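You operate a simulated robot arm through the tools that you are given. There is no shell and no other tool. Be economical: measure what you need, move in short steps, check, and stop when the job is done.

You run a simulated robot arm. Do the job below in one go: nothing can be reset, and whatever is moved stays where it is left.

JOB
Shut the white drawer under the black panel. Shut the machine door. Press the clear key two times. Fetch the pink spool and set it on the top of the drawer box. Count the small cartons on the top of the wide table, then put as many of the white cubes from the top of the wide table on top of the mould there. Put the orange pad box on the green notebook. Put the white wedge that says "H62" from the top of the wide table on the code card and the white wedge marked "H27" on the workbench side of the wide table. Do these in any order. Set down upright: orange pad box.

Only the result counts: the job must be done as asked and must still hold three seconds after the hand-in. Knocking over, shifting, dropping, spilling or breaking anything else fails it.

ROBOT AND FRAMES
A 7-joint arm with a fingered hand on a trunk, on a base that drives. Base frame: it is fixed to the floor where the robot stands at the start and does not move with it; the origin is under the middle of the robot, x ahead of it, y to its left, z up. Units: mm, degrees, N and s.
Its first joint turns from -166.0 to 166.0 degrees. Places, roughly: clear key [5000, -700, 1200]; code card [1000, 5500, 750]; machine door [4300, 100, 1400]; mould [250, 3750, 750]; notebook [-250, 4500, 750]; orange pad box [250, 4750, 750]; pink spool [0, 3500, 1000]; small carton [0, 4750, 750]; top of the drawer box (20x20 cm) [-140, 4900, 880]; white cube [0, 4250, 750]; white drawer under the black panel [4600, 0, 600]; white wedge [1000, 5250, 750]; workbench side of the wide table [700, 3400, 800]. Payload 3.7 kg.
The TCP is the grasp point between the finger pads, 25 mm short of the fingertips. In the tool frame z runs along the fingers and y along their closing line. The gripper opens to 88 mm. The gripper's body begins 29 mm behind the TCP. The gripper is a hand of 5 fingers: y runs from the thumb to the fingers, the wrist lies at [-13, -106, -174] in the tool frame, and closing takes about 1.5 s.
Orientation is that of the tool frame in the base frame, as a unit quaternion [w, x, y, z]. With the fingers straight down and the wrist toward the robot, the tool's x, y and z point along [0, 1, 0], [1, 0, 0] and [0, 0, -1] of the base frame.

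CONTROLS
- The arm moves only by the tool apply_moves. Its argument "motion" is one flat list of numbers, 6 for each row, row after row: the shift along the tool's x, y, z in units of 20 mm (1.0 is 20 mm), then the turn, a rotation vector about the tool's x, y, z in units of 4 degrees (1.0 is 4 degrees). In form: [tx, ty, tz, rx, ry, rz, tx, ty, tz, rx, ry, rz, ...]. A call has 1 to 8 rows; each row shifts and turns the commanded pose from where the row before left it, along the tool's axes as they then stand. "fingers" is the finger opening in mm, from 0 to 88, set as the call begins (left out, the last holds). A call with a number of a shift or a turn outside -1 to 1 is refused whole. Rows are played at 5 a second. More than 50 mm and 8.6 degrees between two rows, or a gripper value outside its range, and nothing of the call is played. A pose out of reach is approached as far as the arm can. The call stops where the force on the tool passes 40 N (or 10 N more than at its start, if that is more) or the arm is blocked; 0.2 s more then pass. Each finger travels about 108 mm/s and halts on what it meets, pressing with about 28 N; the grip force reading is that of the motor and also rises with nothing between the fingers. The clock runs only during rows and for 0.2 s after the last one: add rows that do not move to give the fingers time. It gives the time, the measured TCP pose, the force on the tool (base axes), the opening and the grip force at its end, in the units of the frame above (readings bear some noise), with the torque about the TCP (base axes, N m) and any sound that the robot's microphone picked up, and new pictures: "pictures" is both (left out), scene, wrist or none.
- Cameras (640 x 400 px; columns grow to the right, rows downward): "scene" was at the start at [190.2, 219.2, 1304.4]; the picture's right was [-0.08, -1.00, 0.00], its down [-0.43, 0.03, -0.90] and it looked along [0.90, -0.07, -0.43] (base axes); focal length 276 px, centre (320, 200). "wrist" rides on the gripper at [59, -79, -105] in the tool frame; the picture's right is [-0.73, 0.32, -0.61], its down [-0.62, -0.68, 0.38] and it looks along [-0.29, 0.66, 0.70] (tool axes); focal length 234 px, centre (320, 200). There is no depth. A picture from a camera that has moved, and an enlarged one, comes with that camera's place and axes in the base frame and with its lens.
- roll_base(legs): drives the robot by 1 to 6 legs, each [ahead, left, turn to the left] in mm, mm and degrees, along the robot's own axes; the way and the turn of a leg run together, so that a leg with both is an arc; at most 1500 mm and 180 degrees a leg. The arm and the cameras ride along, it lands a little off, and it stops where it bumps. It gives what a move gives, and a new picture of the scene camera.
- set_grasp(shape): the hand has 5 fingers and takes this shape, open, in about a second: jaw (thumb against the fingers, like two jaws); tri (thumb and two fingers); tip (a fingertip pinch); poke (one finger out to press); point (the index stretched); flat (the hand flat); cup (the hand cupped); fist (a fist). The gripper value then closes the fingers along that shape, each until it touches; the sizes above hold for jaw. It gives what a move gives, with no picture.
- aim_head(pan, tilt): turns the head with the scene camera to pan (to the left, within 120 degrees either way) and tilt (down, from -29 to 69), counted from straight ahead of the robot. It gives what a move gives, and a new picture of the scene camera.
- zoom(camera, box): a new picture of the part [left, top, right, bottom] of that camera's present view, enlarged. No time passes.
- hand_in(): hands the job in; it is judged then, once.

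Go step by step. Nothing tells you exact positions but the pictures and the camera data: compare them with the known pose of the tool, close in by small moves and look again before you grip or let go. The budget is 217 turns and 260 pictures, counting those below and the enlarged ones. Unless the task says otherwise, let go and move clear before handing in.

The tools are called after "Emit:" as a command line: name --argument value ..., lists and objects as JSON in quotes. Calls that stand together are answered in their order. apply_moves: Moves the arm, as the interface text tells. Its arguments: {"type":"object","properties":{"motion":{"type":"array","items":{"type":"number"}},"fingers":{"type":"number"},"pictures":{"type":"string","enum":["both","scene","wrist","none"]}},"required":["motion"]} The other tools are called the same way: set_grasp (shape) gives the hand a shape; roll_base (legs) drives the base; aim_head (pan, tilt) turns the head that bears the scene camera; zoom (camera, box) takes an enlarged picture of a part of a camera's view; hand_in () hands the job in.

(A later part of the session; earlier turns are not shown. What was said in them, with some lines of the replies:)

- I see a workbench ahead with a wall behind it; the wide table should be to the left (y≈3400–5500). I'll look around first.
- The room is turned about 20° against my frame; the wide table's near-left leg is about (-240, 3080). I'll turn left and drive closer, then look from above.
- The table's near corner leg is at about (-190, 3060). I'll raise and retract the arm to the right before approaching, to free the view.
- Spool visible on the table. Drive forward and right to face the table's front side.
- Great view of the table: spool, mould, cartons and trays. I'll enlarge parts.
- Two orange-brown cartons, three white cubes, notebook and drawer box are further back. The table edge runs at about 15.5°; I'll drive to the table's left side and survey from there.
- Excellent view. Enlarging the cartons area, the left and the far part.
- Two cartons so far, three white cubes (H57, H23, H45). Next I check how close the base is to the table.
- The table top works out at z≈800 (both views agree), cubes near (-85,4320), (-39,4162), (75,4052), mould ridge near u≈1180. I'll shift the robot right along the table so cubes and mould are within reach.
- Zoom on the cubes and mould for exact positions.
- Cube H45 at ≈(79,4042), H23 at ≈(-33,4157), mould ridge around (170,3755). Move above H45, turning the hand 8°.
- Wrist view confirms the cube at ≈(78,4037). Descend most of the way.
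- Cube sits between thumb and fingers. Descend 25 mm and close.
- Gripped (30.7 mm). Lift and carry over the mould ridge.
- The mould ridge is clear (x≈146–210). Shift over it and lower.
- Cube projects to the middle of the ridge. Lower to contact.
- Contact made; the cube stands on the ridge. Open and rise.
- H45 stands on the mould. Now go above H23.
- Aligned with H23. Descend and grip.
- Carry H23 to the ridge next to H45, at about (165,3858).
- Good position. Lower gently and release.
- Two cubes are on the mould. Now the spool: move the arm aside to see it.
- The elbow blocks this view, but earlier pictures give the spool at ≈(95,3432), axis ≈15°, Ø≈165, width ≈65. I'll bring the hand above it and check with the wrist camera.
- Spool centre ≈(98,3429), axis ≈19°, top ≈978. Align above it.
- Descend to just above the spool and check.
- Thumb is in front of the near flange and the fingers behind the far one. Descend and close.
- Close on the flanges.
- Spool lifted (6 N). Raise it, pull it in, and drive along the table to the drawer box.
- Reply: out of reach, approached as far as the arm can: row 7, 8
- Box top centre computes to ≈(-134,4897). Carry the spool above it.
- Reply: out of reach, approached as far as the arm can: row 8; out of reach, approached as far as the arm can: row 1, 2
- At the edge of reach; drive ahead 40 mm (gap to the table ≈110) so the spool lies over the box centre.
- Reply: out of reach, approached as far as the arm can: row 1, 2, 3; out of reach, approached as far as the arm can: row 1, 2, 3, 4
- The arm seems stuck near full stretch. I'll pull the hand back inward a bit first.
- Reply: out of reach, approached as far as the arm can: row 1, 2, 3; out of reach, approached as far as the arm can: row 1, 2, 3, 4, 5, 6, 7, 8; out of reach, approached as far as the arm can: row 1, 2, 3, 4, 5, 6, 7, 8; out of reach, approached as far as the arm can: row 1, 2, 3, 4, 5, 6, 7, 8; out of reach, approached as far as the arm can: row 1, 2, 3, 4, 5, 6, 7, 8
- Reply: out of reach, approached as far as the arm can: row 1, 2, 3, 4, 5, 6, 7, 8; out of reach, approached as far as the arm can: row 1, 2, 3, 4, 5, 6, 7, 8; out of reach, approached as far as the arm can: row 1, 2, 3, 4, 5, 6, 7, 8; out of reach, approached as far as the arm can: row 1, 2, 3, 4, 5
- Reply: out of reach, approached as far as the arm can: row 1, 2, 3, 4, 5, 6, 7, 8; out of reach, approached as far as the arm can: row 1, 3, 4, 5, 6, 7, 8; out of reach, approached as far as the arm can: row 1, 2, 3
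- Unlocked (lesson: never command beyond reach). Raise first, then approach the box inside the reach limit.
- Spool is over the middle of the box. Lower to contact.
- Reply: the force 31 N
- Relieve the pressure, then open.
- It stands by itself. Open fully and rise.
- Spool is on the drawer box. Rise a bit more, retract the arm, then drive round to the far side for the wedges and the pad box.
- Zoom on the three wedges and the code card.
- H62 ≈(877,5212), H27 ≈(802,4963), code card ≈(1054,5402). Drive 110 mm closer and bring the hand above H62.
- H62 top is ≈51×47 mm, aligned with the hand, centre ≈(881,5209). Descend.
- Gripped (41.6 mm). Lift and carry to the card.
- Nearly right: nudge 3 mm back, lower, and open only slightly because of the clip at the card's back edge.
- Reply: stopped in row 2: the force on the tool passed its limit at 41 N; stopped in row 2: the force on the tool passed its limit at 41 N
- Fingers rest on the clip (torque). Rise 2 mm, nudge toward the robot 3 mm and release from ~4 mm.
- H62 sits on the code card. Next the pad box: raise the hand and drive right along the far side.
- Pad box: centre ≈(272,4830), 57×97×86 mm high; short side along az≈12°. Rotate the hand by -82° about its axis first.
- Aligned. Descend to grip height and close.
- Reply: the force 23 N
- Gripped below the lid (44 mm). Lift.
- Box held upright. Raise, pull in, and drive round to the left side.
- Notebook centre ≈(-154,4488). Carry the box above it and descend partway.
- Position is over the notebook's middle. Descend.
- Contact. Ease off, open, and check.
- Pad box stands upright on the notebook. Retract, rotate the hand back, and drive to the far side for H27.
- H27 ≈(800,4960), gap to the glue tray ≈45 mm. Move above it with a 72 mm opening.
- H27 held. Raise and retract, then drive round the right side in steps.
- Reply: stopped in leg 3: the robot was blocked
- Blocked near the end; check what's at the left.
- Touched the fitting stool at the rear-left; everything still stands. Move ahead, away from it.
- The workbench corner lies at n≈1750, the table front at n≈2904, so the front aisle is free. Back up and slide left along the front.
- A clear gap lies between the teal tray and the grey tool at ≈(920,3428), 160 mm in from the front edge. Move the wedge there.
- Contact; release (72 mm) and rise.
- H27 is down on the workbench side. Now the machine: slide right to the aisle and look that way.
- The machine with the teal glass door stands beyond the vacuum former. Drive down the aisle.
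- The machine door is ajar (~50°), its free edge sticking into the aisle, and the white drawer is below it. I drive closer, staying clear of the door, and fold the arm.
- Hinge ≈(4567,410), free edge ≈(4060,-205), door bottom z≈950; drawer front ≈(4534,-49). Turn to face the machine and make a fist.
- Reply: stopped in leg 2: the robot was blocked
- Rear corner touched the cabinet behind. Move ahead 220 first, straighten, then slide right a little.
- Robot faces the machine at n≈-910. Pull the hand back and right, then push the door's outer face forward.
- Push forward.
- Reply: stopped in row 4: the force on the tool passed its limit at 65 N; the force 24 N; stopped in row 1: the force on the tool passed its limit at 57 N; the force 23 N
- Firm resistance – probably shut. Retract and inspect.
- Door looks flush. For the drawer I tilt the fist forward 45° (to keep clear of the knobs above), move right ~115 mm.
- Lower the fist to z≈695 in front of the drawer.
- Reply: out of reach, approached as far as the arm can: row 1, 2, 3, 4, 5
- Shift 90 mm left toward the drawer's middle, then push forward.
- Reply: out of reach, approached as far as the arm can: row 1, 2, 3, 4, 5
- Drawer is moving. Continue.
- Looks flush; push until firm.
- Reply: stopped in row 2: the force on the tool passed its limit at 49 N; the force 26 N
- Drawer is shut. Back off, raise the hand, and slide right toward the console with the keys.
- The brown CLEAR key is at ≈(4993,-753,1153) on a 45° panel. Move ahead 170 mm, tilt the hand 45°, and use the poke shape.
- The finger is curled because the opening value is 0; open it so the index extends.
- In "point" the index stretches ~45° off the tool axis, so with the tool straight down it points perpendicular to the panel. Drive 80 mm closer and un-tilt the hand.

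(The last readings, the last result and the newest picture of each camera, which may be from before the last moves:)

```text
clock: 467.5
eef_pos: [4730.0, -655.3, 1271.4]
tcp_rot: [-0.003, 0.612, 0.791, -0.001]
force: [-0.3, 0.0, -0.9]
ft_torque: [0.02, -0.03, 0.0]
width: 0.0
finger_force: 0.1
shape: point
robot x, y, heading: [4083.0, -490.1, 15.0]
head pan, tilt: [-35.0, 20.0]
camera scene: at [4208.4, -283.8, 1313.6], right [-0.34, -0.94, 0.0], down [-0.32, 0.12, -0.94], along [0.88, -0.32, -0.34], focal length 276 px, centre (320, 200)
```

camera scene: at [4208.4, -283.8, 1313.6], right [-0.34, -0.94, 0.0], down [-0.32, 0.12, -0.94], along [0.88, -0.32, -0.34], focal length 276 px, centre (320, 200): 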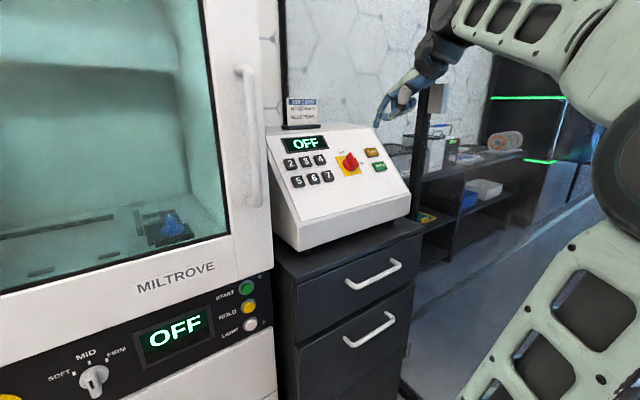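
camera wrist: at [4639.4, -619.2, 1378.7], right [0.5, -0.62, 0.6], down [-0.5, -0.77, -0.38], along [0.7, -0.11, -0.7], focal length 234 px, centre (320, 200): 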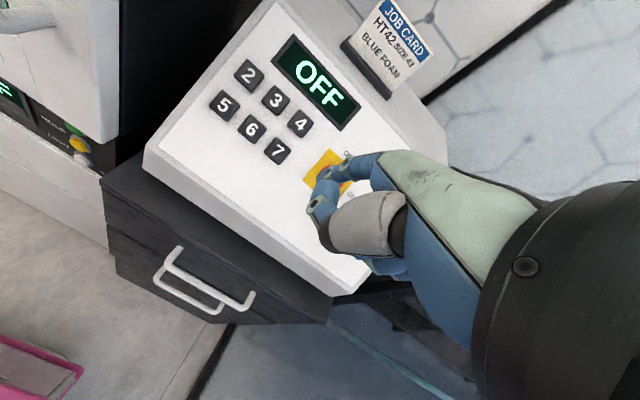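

Emit:
zoom --camera "scene" --box '[320, 70, 460, 190]'

Emit:
zoom --camera "wrist" --box '[240, 100, 440, 300]'

```text
3.33 times, centred on (390, 130) of scene
camera zoom: at [4208.4, -283.8, 1313.6], right [-0.34, -0.94, 0.0], down [-0.32, 0.12, -0.94], along [0.88, -0.32, -0.34], focal length 919 px, centre (87, 433)
```

zoom: 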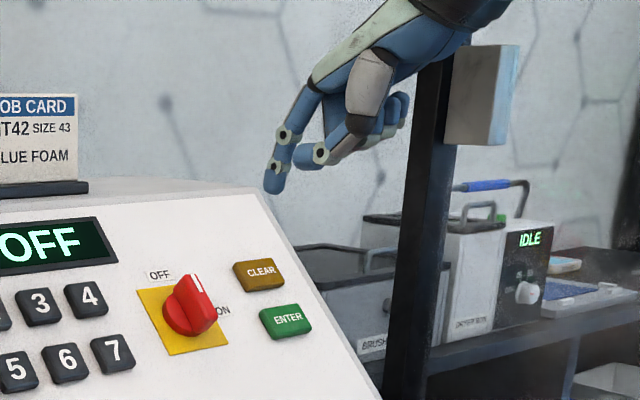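

```text
2.00 times, centred on (340, 200) of wrist
camera zoom: at [4639.4, -619.1, 1378.6], right [0.5, -0.62, 0.6], down [-0.5, -0.77, -0.38], along [0.7, -0.11, -0.7], focal length 468 px, centre (280, 200)
```

zoom: 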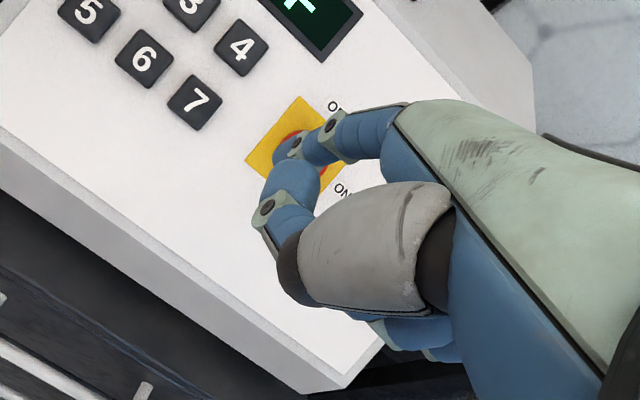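

Fingertip ≈(4772,-625,1260); key ≈(4993,-753,1152). Move to a point ~40 mm off the key.

Emit:
apply_moves --motion '[-1, 0.8, 0.2, 0, 0, 0, -1, 0.8, 0.2, 0, 0, 0, -1, 0.8, 0.3, 0, 0, 0, -1, 0.8, 0.3, 0, 0, 0, -1, 0.8, 0.4, 0, 0, 0, -1, 0.8, 0.4, 0, 0, 0, -1, 0.8, 0.4, 0, 0, 0, -1, 0.8, 0.4, 0, 0, 0]' --pictures "wrist"

Emit:
zoom --camera "scene" --box '[320, 90, 440, 190]'

```text
clock: 469.3
eef_pos: [4891.4, -776.2, 1219.0]
tcp_rot: [-0.003, 0.611, 0.791, 0.0]
force: [-1.5, -0.4, 0.5]
ft_torque: [0.0, -0.03, 0.0]
width: 0.1
finger_force: 0.0
shape: point
robot x, y, heading: [4083.7, -498.9, 14.9]
head pan, tilt: [-35.0, 20.0]
camera wrist: at [4802.0, -740.4, 1325.4], right [0.5, -0.62, 0.6], down [-0.5, -0.77, -0.38], along [0.71, -0.11, -0.7], focal length 234 px, centre (320, 200)
```

wrist: 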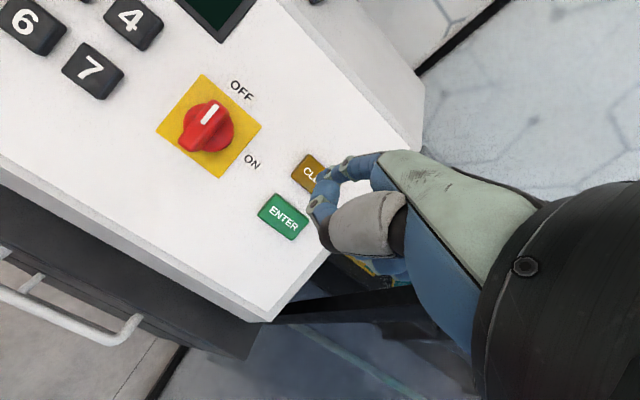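

```text
4.00 times, centred on (380, 140) of scene
camera zoom: at [4208.1, -283.7, 1313.6], right [-0.34, -0.94, 0.0], down [-0.32, 0.12, -0.94], along [0.88, -0.32, -0.34], focal length 1103 px, centre (80, 440)
```

zoom: 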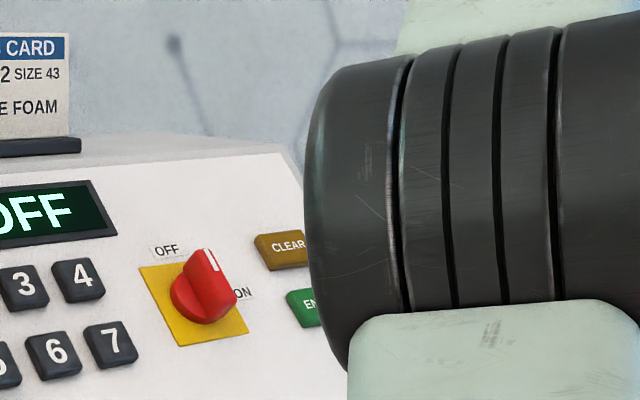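

Fingertip is ~78 mm from the key; approach to ~25 mm.

Emit:
apply_moves --motion '[-0.24, 0.6, 0.63, 0, 0, 0, -0.24, 0.6, 0.63, 0, 0, 0, -0.24, 0.6, 0.63, 0, 0, 0, 0, 0, 0, 0, 0, 0]' --pictures "wrist"

Emit:
zoom --camera "wrist" --box '[240, 110, 400, 230]'

Emit:
aim_head --pan -20 --tilt 20

```text
clock: 470.3
eef_pos: [4933.0, -781.7, 1181.4]
tcp_rot: [-0.002, 0.611, 0.792, -0.001]
force: [0.2, 0.2, -0.9]
ft_torque: [0.01, -0.02, -0.01]
width: 0.0
finger_force: 0.1
shape: point
robot x, y, heading: [4083.5, -498.7, 14.6]
head pan, tilt: [-35.0, 20.0]
camera wrist: at [4841.2, -745.5, 1286.9], right [0.5, -0.62, 0.6], down [-0.5, -0.77, -0.38], along [0.7, -0.11, -0.7], focal length 234 px, centre (320, 200)
```

wrist: 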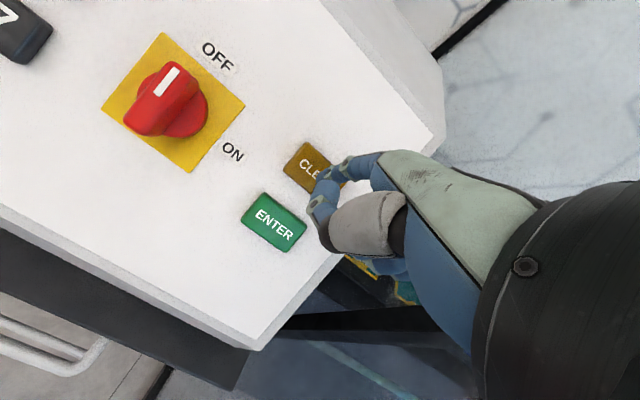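

```text
3.33 times, centred on (320, 170) of wrist
camera zoom: at [4841.2, -745.5, 1286.9], right [0.5, -0.62, 0.6], down [-0.5, -0.77, -0.38], along [0.7, -0.11, -0.7], focal length 781 px, centre (320, 300)
```

zoom: 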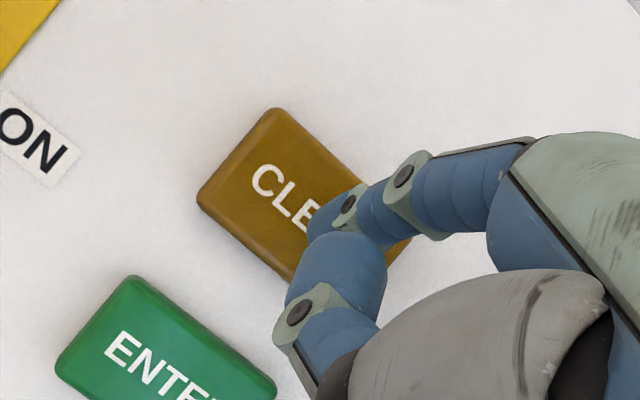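

```text
clock: 471.1
eef_pos: [4931.9, -782.7, 1180.3]
tcp_rot: [-0.004, 0.612, 0.791, 0.0]
force: [0.3, 0.1, 0.1]
ft_torque: [0.04, -0.01, 0.01]
width: 0.2
finger_force: 0.0
shape: point
robot x, y, heading: [4083.3, -500.4, 14.7]
head pan, tilt: [-20.0, 20.0]
camera scene: at [4213.7, -260.2, 1313.6], right [-0.09, -1.0, 0.0], down [-0.34, 0.03, -0.94], along [0.94, -0.08, -0.34], focal length 276 px, centre (320, 200)
```

scene: 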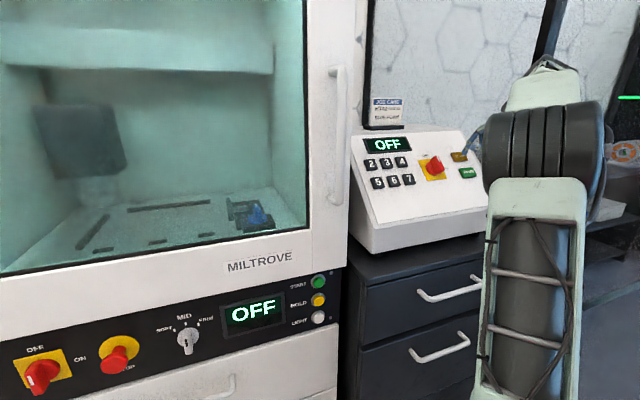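

Emit:
zoom --camera "scene" --box '[420, 110, 520, 190]'

```text
5.00 times, centred on (470, 150) of scene
camera zoom: at [4213.7, -260.2, 1313.6], right [-0.09, -1.0, 0.0], down [-0.34, 0.03, -0.94], along [0.94, -0.08, -0.34], focal length 1378 px, centre (-430, 450)
```

zoom: 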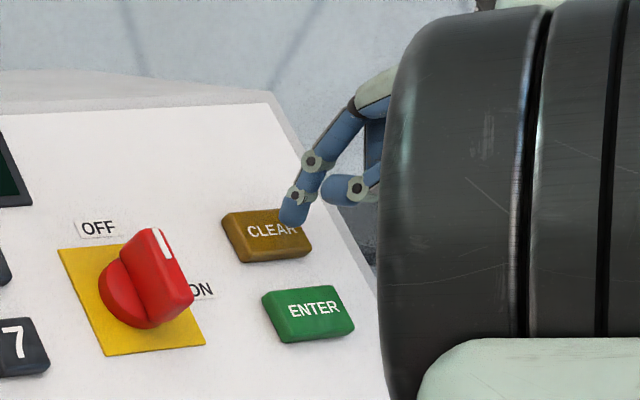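

On course to hit the key's centre. Press in small steps.

Emit:
apply_moves --motion '[0, 0.18, 0.16, 0, 0, 0, 0, 0.18, 0.16, 0, 0, 0, 0, 0.18, 0.16, 0, 0, 0, 0, 0.18, 0.16, 0, 0, 0]' --pictures "none"

Emit:
zoom --camera "scene" --box '[420, 110, 520, 190]'

```text
clock: 472.1
eef_pos: [4945.9, -777.9, 1169.9]
tcp_rot: [-0.002, 0.611, 0.791, -0.001]
force: [-7.5, -1.0, 16.7]
ft_torque: [0.29, -0.5, 0.08]
width: 80.4
finger_force: 0.1
shape: point
robot x, y, heading: [4084.3, -498.3, 15.2]
head pan, tilt: [-20.0, 20.0]
heard: click
```

```text
5.00 times, centred on (470, 150) of scene
camera zoom: at [4212.7, -260.1, 1313.7], right [-0.09, -1.0, 0.0], down [-0.34, 0.03, -0.94], along [0.94, -0.08, -0.34], focal length 1378 px, centre (-430, 450)
```

zoom: 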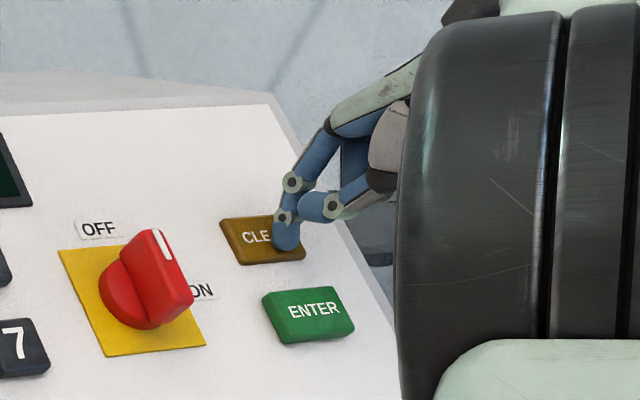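

First click heard. Release fully.

Emit:
apply_moves --motion '[0, -0.2, -0.2, 0, 0, 0, 0, -0.2, -0.2, 0, 0, 0, 0, -0.2, -0.2, 0, 0, 0, 0, -0.2, -0.2, 0, 0, 0, 0, -0.2, -0.2, 0, 0, 0, 0, 0, 0, 0, 0, 0]' --pictures "none"

Emit:
zoom --camera "scene" --box '[420, 110, 520, 190]'

```text
clock: 473.5
eef_pos: [4926.6, -783.7, 1187.5]
tcp_rot: [-0.004, 0.612, 0.791, -0.001]
force: [0.5, 0.1, 0.5]
ft_torque: [-0.01, 0.0, 0.01]
width: 80.4
finger_force: 0.0
shape: point
robot x, y, heading: [4084.3, -498.9, 14.8]
head pan, tilt: [-20.0, 20.0]
```

```text
5.00 times, centred on (470, 150) of scene
camera zoom: at [4213.7, -260.1, 1313.6], right [-0.09, -1.0, 0.0], down [-0.34, 0.03, -0.94], along [0.94, -0.08, -0.34], focal length 1378 px, centre (-430, 450)
```

zoom: 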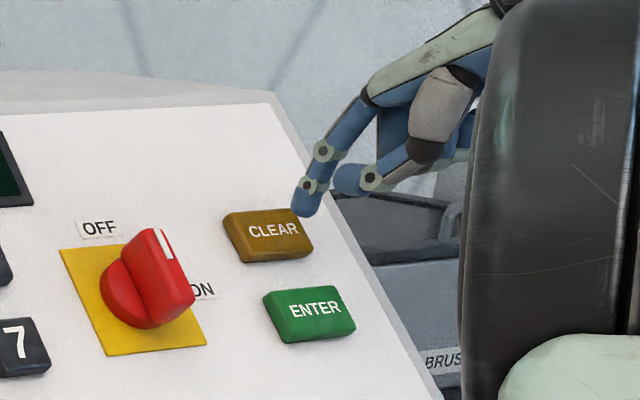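

Second press along the same line.

Emit:
apply_moves --motion '[0, 0.2, 0.2, 0, 0, 0, 0, 0.2, 0.2, 0, 0, 0, 0, 0.2, 0.2, 0, 0, 0, 0, 0.2, 0.2, 0, 0, 0, 0, 0.2, 0.2, 0, 0, 0]' --pictures "none"

```text
clock: 474.7
eef_pos: [4944.7, -779.6, 1169.6]
tcp_rot: [-0.002, 0.612, 0.791, -0.001]
force: [-8.6, -3.3, 17.1]
ft_torque: [0.28, -0.55, 0.08]
width: 80.4
finger_force: 0.1
shape: point
robot x, y, heading: [4082.9, -495.2, 14.9]
head pan, tilt: [-20.0, 20.0]
heard: click
```

Second click heard. Retract well clear and inspect the machine.

Emit:
apply_moves --motion '[0, -0.3, -0.3, 0, 0, 0, 0, -0.5, -0.5, 0, 0, 0, 0, -1, -1, 0, 0, 0, 0, -1, -1, 0, 0, 0, 0, -1, -1, 0, 0, 0, 0, -1, 0, 0, 0, 0, 0, -1, 0, 0, 0, 0, 0, -1, 0, 0, 0, 0]' --pictures "none"

Emit:
roll_base --legs '[[-350, 0, 0]]'

Emit:
aim_head --pan 20 --tilt 22

```text
clock: 476.5
eef_pos: [4814.4, -814.3, 1244.2]
tcp_rot: [-0.004, 0.611, 0.792, 0.0]
force: [-0.3, -0.6, -0.8]
ft_torque: [0.01, 0.03, -0.01]
width: 80.6
finger_force: 0.0
shape: point
robot x, y, heading: [4084.3, -496.7, 14.9]
head pan, tilt: [-20.0, 20.0]
```

```text
clock: 478.8
eef_pos: [4475.4, -906.6, 1244.2]
tcp_rot: [-0.004, 0.613, 0.79, -0.001]
force: [-0.4, 0.1, -0.2]
ft_torque: [0.03, 0.0, -0.02]
width: 80.6
finger_force: 0.0
shape: point
robot x, y, heading: [3746.1, -581.5, 14.6]
head pan, tilt: [-20.0, 20.0]
camera scene: at [3876.5, -349.8, 1313.6], right [-0.09, -1.0, 0.0], down [-0.34, 0.03, -0.94], along [0.94, -0.09, -0.34], focal length 276 px, centre (320, 200)
```

scene: 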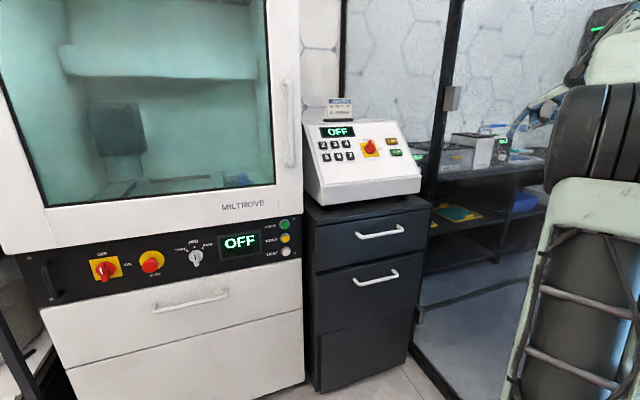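

```text
clock: 479.8
eef_pos: [4476.8, -905.3, 1245.0]
tcp_rot: [-0.003, 0.613, 0.79, 0.0]
force: [0.6, -0.2, 0.0]
ft_torque: [0.01, 0.0, 0.03]
width: 80.6
finger_force: 0.1
shape: point
robot x, y, heading: [3743.3, -583.1, 14.6]
head pan, tilt: [20.0, 22.0]
camera scene: at [3860.1, -288.4, 1310.4], right [0.57, -0.82, 0.0], down [-0.31, -0.21, -0.93], along [0.76, 0.53, -0.37], focal length 276 px, centre (320, 200)
```

scene: 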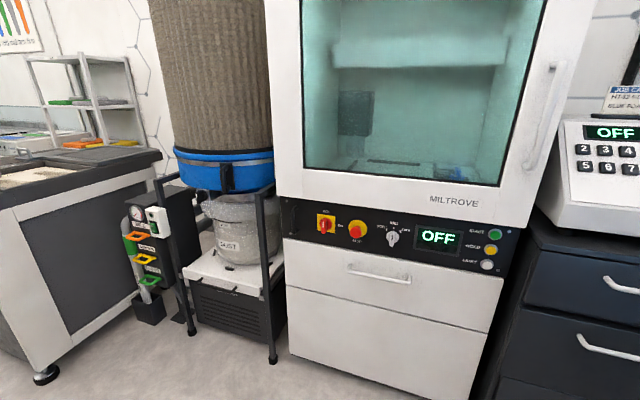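

Emit:
zoom --camera "scene" --box '[440, 40, 600, 300]'

Emit:
zoom --camera "scene" --box '[260, 150, 540, 325]'

```text
1.54 times, centred on (520, 170) of scene
camera zoom: at [3860.1, -288.4, 1310.4], right [0.57, -0.82, 0.0], down [-0.31, -0.21, -0.93], along [0.76, 0.53, -0.37], focal length 424 px, centre (12, 246)
```

zoom: 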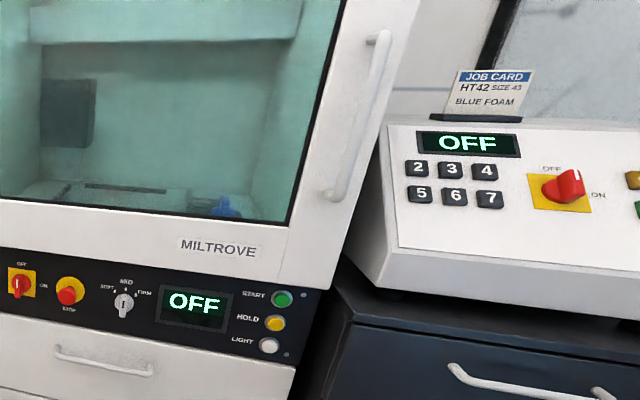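

```text
2.29 times, centred on (400, 238) of scene
camera zoom: at [3860.1, -288.4, 1310.4], right [0.57, -0.82, 0.0], down [-0.31, -0.21, -0.93], along [0.76, 0.53, -0.37], focal length 630 px, centre (137, 114)
```

zoom: 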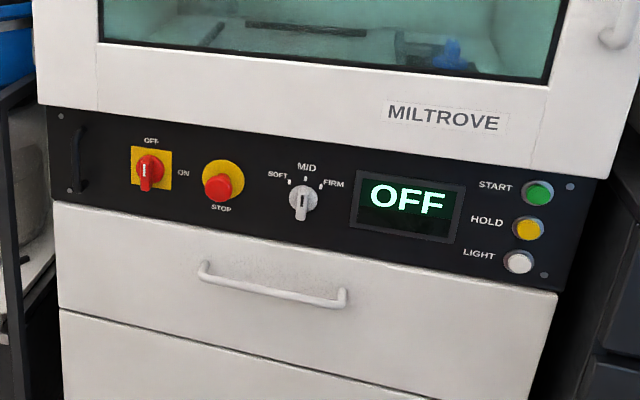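

Triangulating the door's lower corners gives (4547,377) and (4755,-370). That line runs exactly along the machine front, so the door is shut. The drawer is flush and both clicks were heard. Everything is placed and the hand is clear, so I'm handing in.

Emit:
hand_in

```text
The job is handed in.
```

I handed the job in with every item done; the result has not come back, and two base bumps could count against it.

- **Machine:** The white drawer and the machine door are shut. The clear key was pressed twice, with a click each time.
- **Spool:** The pink spool stands on top of the drawer box.
- **Cubes:** I counted two small cartons, so two white cubes (H45 and H23) are on the mould.
- **Pad box:** The orange pad box stands upright on the green notebook.
- **Wedges:** H62 is on the code card. H27 is on the workbench side of the wide table, between the teal tray and the grey tool.
- **Bumps:** The base touched the fitting stool once and, I believe, a cabinet behind the machine aisle once. The stool and the things on it still stood afterwards. I did not look at the cabinet, and I could not rule out that either shifted slightly.
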